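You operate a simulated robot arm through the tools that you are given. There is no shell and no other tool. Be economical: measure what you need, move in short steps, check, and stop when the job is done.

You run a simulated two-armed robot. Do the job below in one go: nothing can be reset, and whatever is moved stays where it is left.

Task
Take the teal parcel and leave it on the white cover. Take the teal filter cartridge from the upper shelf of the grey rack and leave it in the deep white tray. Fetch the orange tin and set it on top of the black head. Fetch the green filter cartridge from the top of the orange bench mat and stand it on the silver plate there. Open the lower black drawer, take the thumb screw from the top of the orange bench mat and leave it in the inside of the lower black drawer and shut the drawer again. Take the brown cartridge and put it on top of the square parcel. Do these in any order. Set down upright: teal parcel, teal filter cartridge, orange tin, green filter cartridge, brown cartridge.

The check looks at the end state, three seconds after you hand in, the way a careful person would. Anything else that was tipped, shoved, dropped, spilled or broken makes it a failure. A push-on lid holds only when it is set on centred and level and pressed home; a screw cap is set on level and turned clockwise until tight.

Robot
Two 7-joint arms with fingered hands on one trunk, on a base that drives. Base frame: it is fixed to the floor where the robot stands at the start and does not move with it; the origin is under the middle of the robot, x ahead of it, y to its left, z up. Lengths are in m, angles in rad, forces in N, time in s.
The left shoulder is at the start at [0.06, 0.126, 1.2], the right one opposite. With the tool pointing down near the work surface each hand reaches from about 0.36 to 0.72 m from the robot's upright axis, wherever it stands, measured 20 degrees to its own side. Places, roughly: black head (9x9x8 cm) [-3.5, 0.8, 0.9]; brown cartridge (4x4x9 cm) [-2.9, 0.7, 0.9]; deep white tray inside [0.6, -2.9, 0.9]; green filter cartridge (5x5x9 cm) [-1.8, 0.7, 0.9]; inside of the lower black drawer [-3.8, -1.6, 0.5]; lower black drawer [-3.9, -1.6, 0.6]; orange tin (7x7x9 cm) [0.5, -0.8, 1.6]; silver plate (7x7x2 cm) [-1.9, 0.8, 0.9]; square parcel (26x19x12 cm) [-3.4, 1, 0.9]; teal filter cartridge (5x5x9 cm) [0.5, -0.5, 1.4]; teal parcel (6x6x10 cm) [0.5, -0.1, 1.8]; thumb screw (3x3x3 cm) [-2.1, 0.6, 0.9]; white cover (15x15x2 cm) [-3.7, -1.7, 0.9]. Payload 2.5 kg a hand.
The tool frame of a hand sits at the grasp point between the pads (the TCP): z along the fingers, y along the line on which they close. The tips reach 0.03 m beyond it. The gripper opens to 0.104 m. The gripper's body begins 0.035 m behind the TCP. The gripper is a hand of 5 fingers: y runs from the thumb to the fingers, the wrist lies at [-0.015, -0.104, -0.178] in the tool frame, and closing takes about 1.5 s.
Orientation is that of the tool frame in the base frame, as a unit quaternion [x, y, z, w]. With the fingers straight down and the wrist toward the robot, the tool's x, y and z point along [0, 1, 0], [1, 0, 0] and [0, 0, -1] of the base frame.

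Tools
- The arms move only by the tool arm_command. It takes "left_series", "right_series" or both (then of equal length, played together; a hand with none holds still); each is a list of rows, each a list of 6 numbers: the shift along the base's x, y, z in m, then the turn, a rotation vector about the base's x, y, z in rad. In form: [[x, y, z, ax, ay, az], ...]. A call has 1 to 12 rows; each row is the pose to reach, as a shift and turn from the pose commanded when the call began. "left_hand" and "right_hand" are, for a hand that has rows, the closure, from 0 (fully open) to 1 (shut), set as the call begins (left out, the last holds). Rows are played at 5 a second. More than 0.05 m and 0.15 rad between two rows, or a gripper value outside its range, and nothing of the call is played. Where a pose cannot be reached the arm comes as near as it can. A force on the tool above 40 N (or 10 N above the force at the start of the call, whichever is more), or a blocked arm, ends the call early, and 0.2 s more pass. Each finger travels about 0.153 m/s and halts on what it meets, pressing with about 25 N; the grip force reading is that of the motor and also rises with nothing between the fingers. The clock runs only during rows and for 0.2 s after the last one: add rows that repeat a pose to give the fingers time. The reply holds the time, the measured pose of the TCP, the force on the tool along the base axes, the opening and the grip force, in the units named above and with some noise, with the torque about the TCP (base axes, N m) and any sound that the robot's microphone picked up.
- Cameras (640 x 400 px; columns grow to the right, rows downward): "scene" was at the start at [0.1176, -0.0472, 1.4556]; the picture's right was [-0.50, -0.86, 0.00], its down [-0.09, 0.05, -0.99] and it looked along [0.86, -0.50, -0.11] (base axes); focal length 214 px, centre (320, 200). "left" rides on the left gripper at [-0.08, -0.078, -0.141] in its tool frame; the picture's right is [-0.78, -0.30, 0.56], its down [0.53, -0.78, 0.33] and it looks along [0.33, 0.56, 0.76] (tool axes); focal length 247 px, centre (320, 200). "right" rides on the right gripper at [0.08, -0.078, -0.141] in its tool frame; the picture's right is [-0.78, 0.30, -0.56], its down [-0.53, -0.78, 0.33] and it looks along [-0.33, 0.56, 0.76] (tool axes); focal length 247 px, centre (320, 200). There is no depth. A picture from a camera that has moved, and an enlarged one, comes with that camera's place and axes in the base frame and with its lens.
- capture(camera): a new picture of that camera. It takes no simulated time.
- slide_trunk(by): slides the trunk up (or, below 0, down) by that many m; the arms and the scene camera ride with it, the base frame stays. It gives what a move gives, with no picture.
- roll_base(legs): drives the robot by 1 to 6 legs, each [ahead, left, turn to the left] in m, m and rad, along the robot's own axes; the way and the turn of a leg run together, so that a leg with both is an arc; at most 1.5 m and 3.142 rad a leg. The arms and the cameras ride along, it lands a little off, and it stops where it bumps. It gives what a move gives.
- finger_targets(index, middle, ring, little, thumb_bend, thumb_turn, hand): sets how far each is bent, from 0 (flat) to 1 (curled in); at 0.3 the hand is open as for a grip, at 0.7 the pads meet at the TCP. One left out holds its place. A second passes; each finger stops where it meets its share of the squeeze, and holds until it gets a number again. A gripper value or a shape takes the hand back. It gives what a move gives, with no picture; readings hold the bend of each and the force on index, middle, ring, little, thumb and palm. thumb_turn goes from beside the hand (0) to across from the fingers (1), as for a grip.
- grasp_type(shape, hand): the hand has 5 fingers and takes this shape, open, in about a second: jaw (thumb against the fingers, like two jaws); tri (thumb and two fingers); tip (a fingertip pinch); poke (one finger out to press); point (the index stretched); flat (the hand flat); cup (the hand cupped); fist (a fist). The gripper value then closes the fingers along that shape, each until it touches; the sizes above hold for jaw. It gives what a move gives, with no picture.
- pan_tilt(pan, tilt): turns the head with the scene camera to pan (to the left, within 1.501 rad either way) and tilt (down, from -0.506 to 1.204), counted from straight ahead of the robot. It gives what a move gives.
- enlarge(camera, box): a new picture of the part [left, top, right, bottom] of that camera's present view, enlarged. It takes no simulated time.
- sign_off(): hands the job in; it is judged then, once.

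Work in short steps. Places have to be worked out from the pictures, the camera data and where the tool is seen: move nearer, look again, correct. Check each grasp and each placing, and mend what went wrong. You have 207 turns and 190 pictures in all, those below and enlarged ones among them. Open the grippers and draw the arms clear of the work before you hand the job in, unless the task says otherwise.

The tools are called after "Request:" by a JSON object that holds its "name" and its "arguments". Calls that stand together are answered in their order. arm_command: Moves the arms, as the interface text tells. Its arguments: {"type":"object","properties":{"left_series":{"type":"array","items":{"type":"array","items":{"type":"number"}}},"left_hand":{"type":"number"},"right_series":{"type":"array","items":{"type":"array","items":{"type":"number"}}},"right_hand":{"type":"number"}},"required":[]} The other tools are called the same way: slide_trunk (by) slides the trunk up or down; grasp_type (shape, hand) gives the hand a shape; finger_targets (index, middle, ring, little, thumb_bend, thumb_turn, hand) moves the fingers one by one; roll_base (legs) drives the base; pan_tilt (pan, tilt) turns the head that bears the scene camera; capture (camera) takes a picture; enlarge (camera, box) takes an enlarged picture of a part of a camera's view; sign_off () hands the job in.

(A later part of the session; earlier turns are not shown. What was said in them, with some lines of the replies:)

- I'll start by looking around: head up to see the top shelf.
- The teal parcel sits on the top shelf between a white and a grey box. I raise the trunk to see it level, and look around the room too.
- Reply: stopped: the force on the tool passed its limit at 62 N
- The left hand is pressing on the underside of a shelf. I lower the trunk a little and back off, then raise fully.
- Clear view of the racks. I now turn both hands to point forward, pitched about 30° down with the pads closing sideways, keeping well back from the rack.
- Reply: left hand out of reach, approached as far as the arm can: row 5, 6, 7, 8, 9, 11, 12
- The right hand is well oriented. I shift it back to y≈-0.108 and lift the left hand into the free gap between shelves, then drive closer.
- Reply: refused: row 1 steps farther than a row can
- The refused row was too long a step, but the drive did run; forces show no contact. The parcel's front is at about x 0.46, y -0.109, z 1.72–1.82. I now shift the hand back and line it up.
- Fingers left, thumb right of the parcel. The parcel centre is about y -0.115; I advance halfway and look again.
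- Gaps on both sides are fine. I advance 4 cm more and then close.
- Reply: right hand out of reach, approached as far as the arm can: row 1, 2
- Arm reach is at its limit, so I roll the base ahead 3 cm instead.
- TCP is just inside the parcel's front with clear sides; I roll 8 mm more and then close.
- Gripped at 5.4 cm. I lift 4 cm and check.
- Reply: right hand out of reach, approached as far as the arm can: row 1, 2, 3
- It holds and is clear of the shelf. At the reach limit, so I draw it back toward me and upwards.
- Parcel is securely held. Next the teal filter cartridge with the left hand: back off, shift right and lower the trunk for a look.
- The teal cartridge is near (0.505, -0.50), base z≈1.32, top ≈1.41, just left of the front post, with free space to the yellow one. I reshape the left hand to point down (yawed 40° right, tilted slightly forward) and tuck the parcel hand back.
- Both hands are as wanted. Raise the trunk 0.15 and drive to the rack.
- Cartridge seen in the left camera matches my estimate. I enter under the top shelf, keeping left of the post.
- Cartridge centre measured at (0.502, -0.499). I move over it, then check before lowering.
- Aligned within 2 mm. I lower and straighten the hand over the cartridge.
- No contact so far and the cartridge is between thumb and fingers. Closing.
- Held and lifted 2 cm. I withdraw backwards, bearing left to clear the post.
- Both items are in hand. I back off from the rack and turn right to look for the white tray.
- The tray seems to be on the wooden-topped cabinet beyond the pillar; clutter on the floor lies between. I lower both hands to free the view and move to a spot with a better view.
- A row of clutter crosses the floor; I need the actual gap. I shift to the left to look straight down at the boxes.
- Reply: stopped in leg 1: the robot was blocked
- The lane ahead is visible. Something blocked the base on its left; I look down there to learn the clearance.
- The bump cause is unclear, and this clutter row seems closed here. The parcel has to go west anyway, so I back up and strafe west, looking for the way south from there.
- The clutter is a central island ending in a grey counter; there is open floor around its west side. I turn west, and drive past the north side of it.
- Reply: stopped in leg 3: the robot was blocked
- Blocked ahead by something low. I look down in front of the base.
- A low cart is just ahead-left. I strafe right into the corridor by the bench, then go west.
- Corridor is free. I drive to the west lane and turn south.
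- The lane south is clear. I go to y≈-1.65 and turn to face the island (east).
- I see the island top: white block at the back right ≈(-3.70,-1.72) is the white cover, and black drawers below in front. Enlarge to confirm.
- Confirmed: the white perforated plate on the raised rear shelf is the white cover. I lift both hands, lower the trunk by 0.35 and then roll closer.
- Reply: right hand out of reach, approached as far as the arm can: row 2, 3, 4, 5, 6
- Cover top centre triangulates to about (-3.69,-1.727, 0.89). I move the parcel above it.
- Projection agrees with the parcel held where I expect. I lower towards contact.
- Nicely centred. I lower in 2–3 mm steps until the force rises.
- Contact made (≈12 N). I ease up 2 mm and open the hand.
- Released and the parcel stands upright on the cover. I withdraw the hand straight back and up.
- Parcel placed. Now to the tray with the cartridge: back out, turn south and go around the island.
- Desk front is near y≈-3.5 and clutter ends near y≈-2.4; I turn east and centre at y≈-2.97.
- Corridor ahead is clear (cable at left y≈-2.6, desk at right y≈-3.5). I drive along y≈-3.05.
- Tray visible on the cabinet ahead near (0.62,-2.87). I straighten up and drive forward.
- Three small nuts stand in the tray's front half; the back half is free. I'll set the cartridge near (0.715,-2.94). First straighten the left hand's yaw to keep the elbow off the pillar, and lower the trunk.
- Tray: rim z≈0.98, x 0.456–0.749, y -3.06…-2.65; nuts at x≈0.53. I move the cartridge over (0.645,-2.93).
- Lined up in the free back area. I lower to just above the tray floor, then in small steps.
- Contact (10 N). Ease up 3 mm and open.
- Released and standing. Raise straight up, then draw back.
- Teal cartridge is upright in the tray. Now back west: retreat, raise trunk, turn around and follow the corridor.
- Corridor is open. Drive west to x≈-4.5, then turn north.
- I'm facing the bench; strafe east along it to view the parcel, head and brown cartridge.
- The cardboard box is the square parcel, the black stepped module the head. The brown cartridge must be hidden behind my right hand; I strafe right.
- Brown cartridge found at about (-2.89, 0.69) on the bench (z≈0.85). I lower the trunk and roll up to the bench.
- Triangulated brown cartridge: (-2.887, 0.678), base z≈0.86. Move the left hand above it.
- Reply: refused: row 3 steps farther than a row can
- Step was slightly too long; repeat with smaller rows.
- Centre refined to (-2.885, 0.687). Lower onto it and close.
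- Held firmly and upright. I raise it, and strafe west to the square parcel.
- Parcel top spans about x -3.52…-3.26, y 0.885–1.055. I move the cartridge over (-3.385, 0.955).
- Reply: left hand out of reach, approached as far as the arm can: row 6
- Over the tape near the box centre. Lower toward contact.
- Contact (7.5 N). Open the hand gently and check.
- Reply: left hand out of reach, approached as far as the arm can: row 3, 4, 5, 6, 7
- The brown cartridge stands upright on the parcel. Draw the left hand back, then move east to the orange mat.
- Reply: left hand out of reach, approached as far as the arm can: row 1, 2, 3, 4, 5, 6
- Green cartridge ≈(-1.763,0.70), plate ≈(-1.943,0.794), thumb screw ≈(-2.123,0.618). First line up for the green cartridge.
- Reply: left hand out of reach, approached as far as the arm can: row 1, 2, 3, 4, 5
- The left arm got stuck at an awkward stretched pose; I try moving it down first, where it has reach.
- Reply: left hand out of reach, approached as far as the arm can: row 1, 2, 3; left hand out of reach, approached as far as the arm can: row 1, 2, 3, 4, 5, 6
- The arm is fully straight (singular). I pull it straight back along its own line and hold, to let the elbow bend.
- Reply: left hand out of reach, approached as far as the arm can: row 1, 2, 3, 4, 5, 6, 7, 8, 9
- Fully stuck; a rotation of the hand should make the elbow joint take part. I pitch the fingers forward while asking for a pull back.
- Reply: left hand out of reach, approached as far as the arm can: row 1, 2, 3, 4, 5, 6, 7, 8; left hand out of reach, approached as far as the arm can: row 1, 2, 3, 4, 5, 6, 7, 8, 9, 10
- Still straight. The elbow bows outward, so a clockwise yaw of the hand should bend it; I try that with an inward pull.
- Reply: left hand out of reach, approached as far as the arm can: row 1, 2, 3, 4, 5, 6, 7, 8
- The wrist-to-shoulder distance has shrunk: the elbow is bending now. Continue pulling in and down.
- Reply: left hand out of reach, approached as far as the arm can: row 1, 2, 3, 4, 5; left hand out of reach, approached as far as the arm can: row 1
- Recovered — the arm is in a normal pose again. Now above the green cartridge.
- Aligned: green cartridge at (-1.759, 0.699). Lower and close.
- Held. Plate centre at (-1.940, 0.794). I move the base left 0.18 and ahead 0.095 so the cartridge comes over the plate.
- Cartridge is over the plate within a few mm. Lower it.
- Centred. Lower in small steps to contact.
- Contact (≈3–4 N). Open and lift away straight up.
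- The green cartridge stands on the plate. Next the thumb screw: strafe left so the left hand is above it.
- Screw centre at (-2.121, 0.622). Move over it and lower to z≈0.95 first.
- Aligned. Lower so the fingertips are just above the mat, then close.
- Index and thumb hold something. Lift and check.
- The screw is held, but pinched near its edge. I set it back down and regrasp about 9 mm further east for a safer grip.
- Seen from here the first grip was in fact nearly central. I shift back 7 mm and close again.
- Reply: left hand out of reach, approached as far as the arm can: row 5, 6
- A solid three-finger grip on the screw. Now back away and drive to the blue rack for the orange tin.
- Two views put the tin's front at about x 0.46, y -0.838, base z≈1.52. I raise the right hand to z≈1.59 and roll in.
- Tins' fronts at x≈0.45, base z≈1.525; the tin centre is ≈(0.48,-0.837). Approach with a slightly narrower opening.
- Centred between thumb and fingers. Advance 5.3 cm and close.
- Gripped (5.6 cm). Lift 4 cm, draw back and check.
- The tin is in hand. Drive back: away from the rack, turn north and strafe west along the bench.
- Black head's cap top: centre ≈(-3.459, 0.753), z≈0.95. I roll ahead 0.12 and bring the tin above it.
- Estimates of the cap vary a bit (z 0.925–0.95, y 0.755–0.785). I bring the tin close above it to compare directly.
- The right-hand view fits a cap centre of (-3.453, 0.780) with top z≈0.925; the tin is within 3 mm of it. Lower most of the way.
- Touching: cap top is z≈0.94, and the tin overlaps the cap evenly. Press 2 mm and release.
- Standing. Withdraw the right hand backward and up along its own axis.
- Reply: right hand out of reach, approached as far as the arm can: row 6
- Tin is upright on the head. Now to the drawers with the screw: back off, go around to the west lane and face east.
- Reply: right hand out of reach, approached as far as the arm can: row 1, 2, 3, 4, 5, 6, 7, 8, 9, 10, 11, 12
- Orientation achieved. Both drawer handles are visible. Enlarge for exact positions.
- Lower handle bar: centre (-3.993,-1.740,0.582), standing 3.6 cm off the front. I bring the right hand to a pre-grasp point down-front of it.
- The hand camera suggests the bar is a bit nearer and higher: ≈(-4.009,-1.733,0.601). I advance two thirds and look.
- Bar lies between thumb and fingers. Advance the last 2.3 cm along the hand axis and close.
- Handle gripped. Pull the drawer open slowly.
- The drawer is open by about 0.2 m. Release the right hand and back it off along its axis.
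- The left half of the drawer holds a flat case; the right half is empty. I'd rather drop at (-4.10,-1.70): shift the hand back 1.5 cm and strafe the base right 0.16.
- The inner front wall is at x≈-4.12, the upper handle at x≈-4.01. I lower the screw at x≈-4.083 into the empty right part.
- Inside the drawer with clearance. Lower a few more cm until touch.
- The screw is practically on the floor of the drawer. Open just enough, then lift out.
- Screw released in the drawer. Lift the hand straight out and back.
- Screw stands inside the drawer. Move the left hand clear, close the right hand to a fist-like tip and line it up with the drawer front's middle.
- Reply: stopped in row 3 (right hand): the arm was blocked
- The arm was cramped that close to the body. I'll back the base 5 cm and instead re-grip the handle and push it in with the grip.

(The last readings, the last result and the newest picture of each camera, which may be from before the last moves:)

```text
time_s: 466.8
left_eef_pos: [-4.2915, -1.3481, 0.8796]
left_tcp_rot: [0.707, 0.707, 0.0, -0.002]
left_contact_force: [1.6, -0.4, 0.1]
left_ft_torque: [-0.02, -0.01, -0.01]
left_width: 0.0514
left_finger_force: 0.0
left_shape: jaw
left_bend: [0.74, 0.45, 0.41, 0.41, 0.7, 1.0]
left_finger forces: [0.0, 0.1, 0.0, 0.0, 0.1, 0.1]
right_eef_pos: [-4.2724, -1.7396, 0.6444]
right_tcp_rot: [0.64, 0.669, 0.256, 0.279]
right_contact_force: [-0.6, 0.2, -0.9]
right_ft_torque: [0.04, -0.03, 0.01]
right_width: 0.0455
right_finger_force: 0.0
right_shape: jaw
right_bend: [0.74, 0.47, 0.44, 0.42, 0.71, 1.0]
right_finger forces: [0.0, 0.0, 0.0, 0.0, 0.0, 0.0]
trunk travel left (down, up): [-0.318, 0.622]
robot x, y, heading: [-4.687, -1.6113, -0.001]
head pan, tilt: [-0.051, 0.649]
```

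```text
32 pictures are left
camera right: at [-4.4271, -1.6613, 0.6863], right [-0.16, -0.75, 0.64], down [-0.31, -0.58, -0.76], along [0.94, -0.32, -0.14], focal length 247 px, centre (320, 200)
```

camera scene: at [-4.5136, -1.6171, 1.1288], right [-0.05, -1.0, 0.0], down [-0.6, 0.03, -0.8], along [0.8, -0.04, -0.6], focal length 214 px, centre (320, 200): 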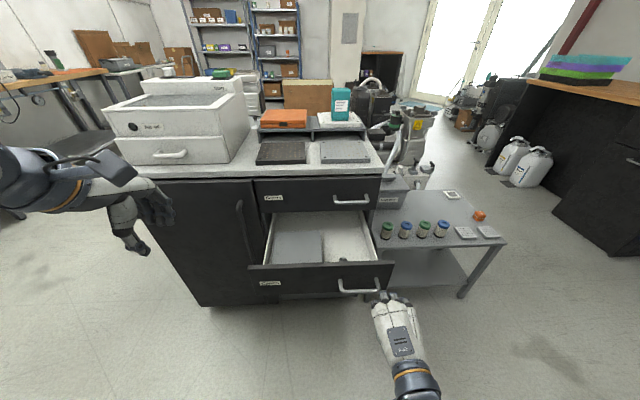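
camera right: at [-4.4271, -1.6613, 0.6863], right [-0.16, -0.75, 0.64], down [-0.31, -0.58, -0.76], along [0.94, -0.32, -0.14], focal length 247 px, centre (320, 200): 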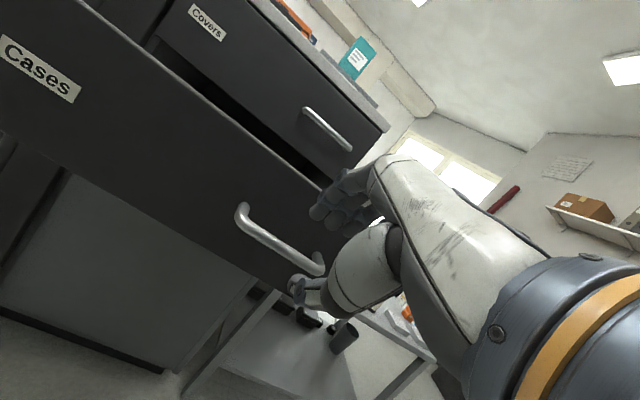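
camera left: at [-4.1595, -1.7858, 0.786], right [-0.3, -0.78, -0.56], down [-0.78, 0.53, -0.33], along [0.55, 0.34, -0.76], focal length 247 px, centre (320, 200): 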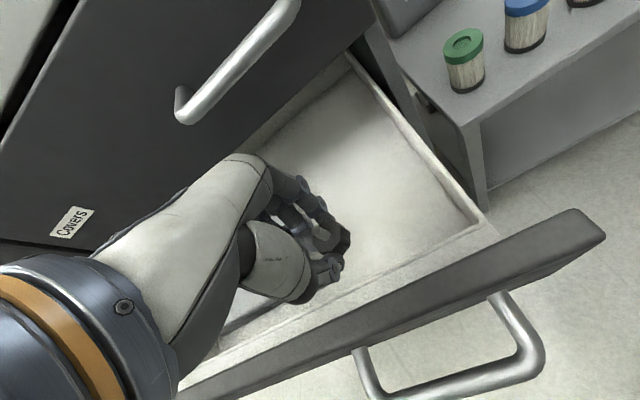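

The bar is again between thumb and fingers (bar ≈(-4.212,-1.728,0.598)). Advance and grip.

Request:
{"name": "arm_command", "arguments": {"right_series": [[0.015, 0.005, -0.012, 0, 0, 0], [0.031, 0.009, -0.024, 0, 0, 0], [0.045, 0.009, -0.035, 0, 0, 0]]}}

Request:
{"name": "arm_command", "arguments": {"right_series": [[0, 0, 0, 0, 0, 0], [0, 0, 0, 0, 0, 0], [0, 0, 0, 0, 0, 0], [0, 0, 0, 0, 0, 0], [0, 0, 0, 0, 0, 0], [0, 0, 0, 0, 0, 0]], "right_hand": 1}}

Request:
{"name": "enlarge", "arguments": {"camera": "right", "box": [200, 150, 400, 275]}}

```text
time_s: 467.6
left_eef_pos: [-4.2923, -1.3465, 0.8786]
left_tcp_rot: [0.707, 0.708, 0.001, -0.002]
left_contact_force: [0.1, 0.0, -0.9]
left_ft_torque: [-0.01, 0.01, 0.01]
left_width: 0.0518
left_finger_force: 0.2
left_shape: jaw
left_bend: [0.74, 0.45, 0.41, 0.41, 0.7, 1.0]
left_finger forces: [0.0, 0.1, 0.1, 0.0, 0.0, 0.0]
right_eef_pos: [-4.2268, -1.7416, 0.6057]
right_tcp_rot: [0.634, 0.674, 0.246, 0.288]
right_contact_force: [0.4, 0.0, 0.0]
right_ft_torque: [0.01, -0.02, 0.01]
right_width: 0.0458
right_finger_force: 0.0
right_shape: jaw
right_bend: [0.74, 0.47, 0.44, 0.42, 0.71, 1.0]
right_finger forces: [0.1, 0.1, 0.0, 0.0, 0.0, 0.0]
trunk travel left (down, up): [-0.318, 0.622]
robot x, y, heading: [-4.6876, -1.6145, -0.004]
head pan, tilt: [-0.051, 0.649]
```

```text
time_s: 469.0
left_eef_pos: [-4.2899, -1.3482, 0.8789]
left_tcp_rot: [0.706, 0.708, -0.001, -0.001]
left_contact_force: [0.4, -0.3, -0.5]
left_ft_torque: [0.01, 0.02, 0.03]
left_width: 0.0517
left_finger_force: 0.0
left_shape: jaw
left_bend: [0.74, 0.45, 0.41, 0.41, 0.7, 1.0]
left_finger forces: [0.0, 0.0, 0.0, 0.0, 0.1, 0.0]
right_eef_pos: [-4.2255, -1.7431, 0.6068]
right_tcp_rot: [0.636, 0.673, 0.245, 0.288]
right_contact_force: [-1.0, 2.0, -8.7]
right_ft_torque: [-0.03, 0.14, 0.07]
right_width: 0.0055
right_finger_force: 25.2
right_shape: jaw
right_bend: [0.72, 0.64, 0.65, 0.7, 0.7, 1.0]
right_finger forces: [10.9, 5.3, 2.6, 0.0, 25.5, 0.0]
trunk travel left (down, up): [-0.318, 0.622]
robot x, y, heading: [-4.6865, -1.6118, 0.005]
head pan, tilt: [-0.051, 0.649]
```

```text
3.20 times, centred on (300, 212) of right
camera zoom: at [-4.3809, -1.6625, 0.6467], right [-0.16, -0.73, 0.66], down [-0.31, -0.6, -0.74], along [0.94, -0.32, -0.13], focal length 790 px, centre (384, 160)
```

zoom: 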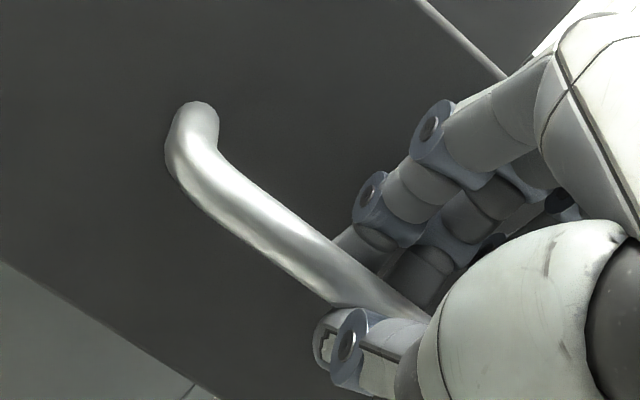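

Gripped. Push the drawer shut.

Request:
{"name": "arm_command", "arguments": {"right_series": [[0.015, 0, 0, 0, 0, 0], [0.035, 0, 0.001, 0, 0, 0], [0.055, 0, 0.002, 0, 0, 0], [0.075, 0, 0.003, 0, 0, 0], [0.095, 0, 0.003, 0, 0, 0], [0.115, 0, 0.004, 0, 0, 0], [0.135, 0, 0.004, 0, 0, 0], [0.155, 0, 0.005, 0, 0, 0], [0.175, 0, 0.005, 0, 0, 0], [0.19, 0, 0.005, 0, 0, 0], [0.2, 0, 0.005, 0, 0, 0], [0.205, 0, 0.005, 0, 0, 0]]}}

Request:
{"name": "capture", "arguments": {"camera": "scene"}}

```text
time_s: 471.6
left_eef_pos: [-4.2896, -1.3488, 0.8783]
left_tcp_rot: [0.706, 0.708, -0.001, -0.003]
left_contact_force: [0.5, -0.6, -0.3]
left_ft_torque: [-0.02, 0.0, 0.01]
left_width: 0.0517
left_finger_force: 0.1
left_shape: jaw
left_bend: [0.74, 0.45, 0.41, 0.41, 0.7, 1.0]
left_finger forces: [0.1, 0.1, 0.0, 0.0, 0.0, 0.0]
right_eef_pos: [-4.0169, -1.729, 0.6121]
right_tcp_rot: [0.661, 0.651, 0.266, 0.261]
right_contact_force: [-1.1, -22.7, -28.3]
right_ft_torque: [-0.05, 0.15, -0.19]
right_width: 0.0032
right_finger_force: 25.1
right_shape: jaw
right_bend: [0.73, 0.72, 0.7, 0.7, 0.62, 1.0]
right_finger forces: [5.8, 1.1, 1.6, 0.1, 31.9, 0.0]
trunk travel left (down, up): [-0.318, 0.622]
robot x, y, heading: [-4.6856, -1.6149, 0.004]
head pan, tilt: [-0.051, 0.649]
```

```text
30 pictures are left
camera scene: at [-4.5607, -1.6189, 1.1283], right [-0.05, -1.0, 0.0], down [-0.61, 0.03, -0.79], along [0.79, -0.04, -0.61], focal length 214 px, centre (320, 200)
```

scene: 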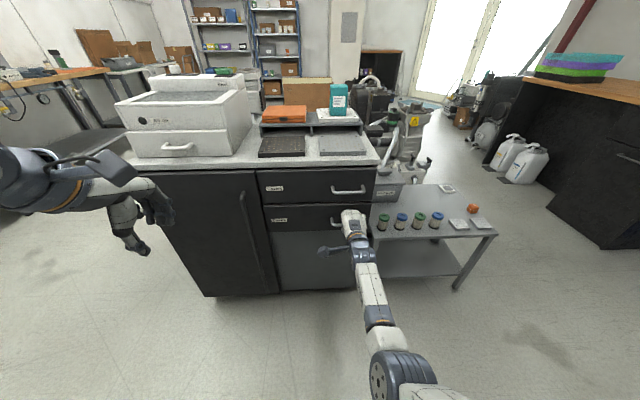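

The drawer looks shut. Release the handle and retreat.

Request:
{"name": "arm_command", "arguments": {"right_series": [[0, 0, 0, 0, 0, 0], [0, 0, 0, 0, 0, 0], [0, 0, 0, 0, 0, 0], [0, 0, 0, 0, 0, 0]], "right_hand": 0.45}}

Request:
{"name": "arm_command", "arguments": {"right_series": [[-0.015, 0, 0.015, 0, 0, 0], [-0.035, 0, 0.035, 0, 0, 0], [-0.06, 0, 0.06, 0, 0, 0], [-0.09, -0.02, 0.08, 0, 0, 0], [-0.12, -0.05, 0.09, 0, 0, 0]]}}

Request:
{"name": "enlarge", "arguments": {"camera": "scene", "box": [220, 90, 460, 240]}}

```text
time_s: 472.6
left_eef_pos: [-4.2908, -1.3486, 0.8786]
left_tcp_rot: [0.706, 0.708, 0.001, -0.002]
left_contact_force: [0.3, 0.7, -0.3]
left_ft_torque: [0.03, 0.0, 0.01]
left_width: 0.0521
left_finger_force: 0.1
left_shape: jaw
left_bend: [0.74, 0.45, 0.41, 0.41, 0.7, 1.0]
left_finger forces: [0.0, 0.1, 0.1, 0.0, 0.0, 0.0]
right_eef_pos: [-4.014, -1.7232, 0.6267]
right_tcp_rot: [0.655, 0.65, 0.277, 0.268]
right_contact_force: [-1.7, 0.2, -0.3]
right_ft_torque: [0.0, -0.05, -0.02]
right_width: 0.0566
right_finger_force: 0.0
right_shape: jaw
right_bend: [0.74, 0.43, 0.39, 0.42, 0.67, 1.0]
right_finger forces: [0.1, 1.0, 0.0, 0.0, 0.0, 0.0]
trunk travel left (down, up): [-0.318, 0.622]
robot x, y, heading: [-4.6865, -1.6127, 0.003]
head pan, tilt: [-0.051, 0.649]
```

```text
time_s: 473.8
left_eef_pos: [-4.2907, -1.3479, 0.8793]
left_tcp_rot: [0.707, 0.707, -0.001, -0.001]
left_contact_force: [-0.3, 0.3, -0.6]
left_ft_torque: [-0.01, 0.04, 0.0]
left_width: 0.0518
left_finger_force: 0.0
left_shape: jaw
left_bend: [0.74, 0.45, 0.41, 0.41, 0.7, 1.0]
left_finger forces: [0.0, 0.1, 0.0, 0.1, 0.1, 0.0]
right_eef_pos: [-4.1387, -1.772, 0.7128]
right_tcp_rot: [0.654, 0.652, 0.277, 0.265]
right_contact_force: [1.0, -0.3, 0.3]
right_ft_torque: [0.03, 0.03, 0.06]
right_width: 0.0571
right_finger_force: 0.0
right_shape: jaw
right_bend: [0.74, 0.42, 0.39, 0.42, 0.67, 1.0]
right_finger forces: [0.0, 0.0, 0.1, 0.0, 0.0, 0.0]
trunk travel left (down, up): [-0.318, 0.622]
robot x, y, heading: [-4.6893, -1.6082, 0.005]
head pan, tilt: [-0.051, 0.649]
```

```text
2.67 times, centred on (340, 165) of scene
camera zoom: at [-4.5633, -1.6173, 1.1288], right [-0.05, -1.0, 0.0], down [-0.6, 0.03, -0.8], along [0.8, -0.04, -0.6], focal length 572 px, centre (267, 293)
```

zoom: 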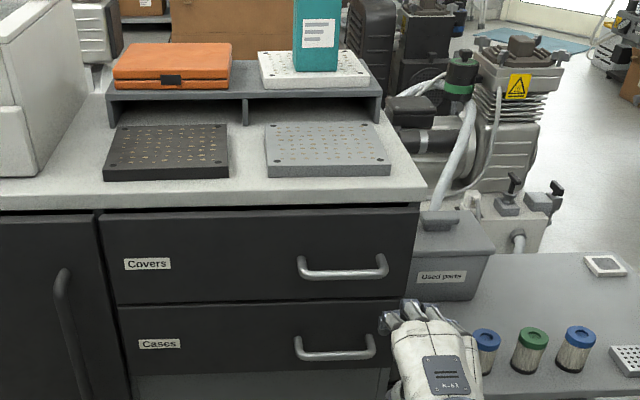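

Looks shut; zoom to verify that the lower front is flush with the upper one.

Request:
{"name": "enlarge", "arguments": {"camera": "scene", "box": [250, 165, 378, 245]}}

```text
5.00 times, centred on (314, 205) of scene
camera zoom: at [-4.5633, -1.6173, 1.1288], right [-0.05, -1.0, 0.0], down [-0.6, 0.03, -0.8], along [0.8, -0.04, -0.6], focal length 1072 px, centre (350, 175)
```

zoom: 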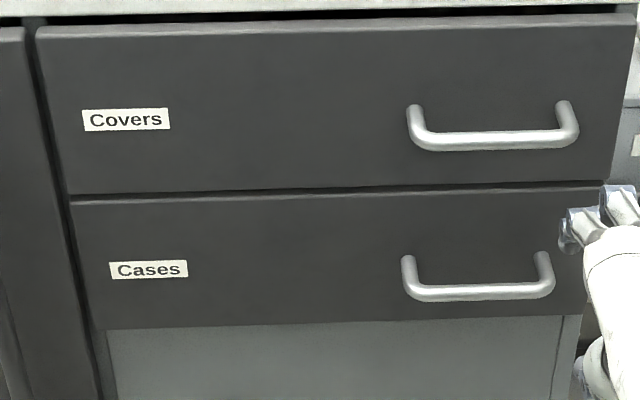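

The drawer is flush like before. Open both hands fully and draw the right arm back clear.

Request:
{"name": "arm_command", "arguments": {"left_series": [[0, 0, 0.01, 0, 0, 0], [0, 0, 0.02, 0, 0, 0], [0, 0, 0.03, 0, 0, 0], [0, 0, 0.03, 0, 0, 0]], "right_series": [[-0.025, -0.01, 0.01, 0, 0, 0], [-0.05, -0.02, 0.02, 0, 0, 0], [-0.075, -0.03, 0.03, 0, 0, 0], [-0.09, -0.03, 0.04, 0, 0, 0]], "left_hand": 0, "right_hand": 0}}

Request:
{"name": "capture", "arguments": {"camera": "scene"}}

```text
time_s: 474.8
left_eef_pos: [-4.2934, -1.3483, 0.9087]
left_tcp_rot: [0.707, 0.707, -0.001, -0.002]
left_contact_force: [0.2, 0.9, 0.3]
left_ft_torque: [0.01, 0.03, 0.02]
left_width: 0.1038
left_finger_force: 0.0
left_shape: jaw
left_bend: [0.3, 0.3, 0.3, 0.3, 0.3, 0.98]
left_finger forces: [0.0, 0.0, 0.0, 0.1, 0.0, 0.0]
right_eef_pos: [-4.227, -1.8032, 0.7548]
right_tcp_rot: [0.655, 0.65, 0.277, 0.269]
right_contact_force: [0.3, 0.1, 0.0]
right_ft_torque: [0.02, 0.01, 0.0]
right_width: 0.104
right_finger_force: 0.1
right_shape: jaw
right_bend: [0.3, 0.3, 0.3, 0.3, 0.3, 0.98]
right_finger forces: [0.0, 0.1, 0.1, 0.0, 0.0, 0.1]
trunk travel left (down, up): [-0.318, 0.622]
robot x, y, heading: [-4.6913, -1.6113, 0.001]
head pan, tilt: [-0.051, 0.649]
```

```text
27 pictures are left
camera scene: at [-4.5633, -1.6174, 1.1287], right [-0.05, -1.0, 0.0], down [-0.6, 0.03, -0.8], along [0.8, -0.04, -0.6], focal length 214 px, centre (320, 200)
```

scene: 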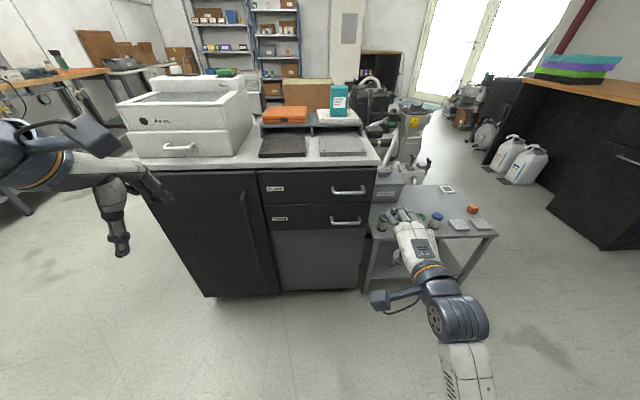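

Everything is placed, the drawer is shut, hands are open and clear. Handing in.

Request:
{"name": "sign_off", "arguments": {}}

```text
The job is handed in.
```

I finished all six tasks and handed the job in; I checked each placement by camera right after making it, but did not go back for a second look before handing in.

- **Teal parcel:** it stands upright on the white cover.
- **Teal filter cartridge:** it stands upright in the back half of the deep white tray, clear of the three nuts already there.
- **Orange tin:** it stands upright on top of the black head.
- **Green filter cartridge:** it stands upright on the silver plate on the orange mat.
- **Thumb screw:** it is in the empty right part of the lower black drawer. The drawer is shut, and a close-up showed its front flush with the upper one.
- **Brown cartridge:** it stands upright on top of the square parcel.

Two contacts happened along the way. The left hand pressed against the underside of a shelf at the very start. The base was also stopped twice while driving: once by something I could not identify, and once by what looked like a low cart. I saw nothing moved or tipped in the pictures, but I did not inspect either stopping point closely.
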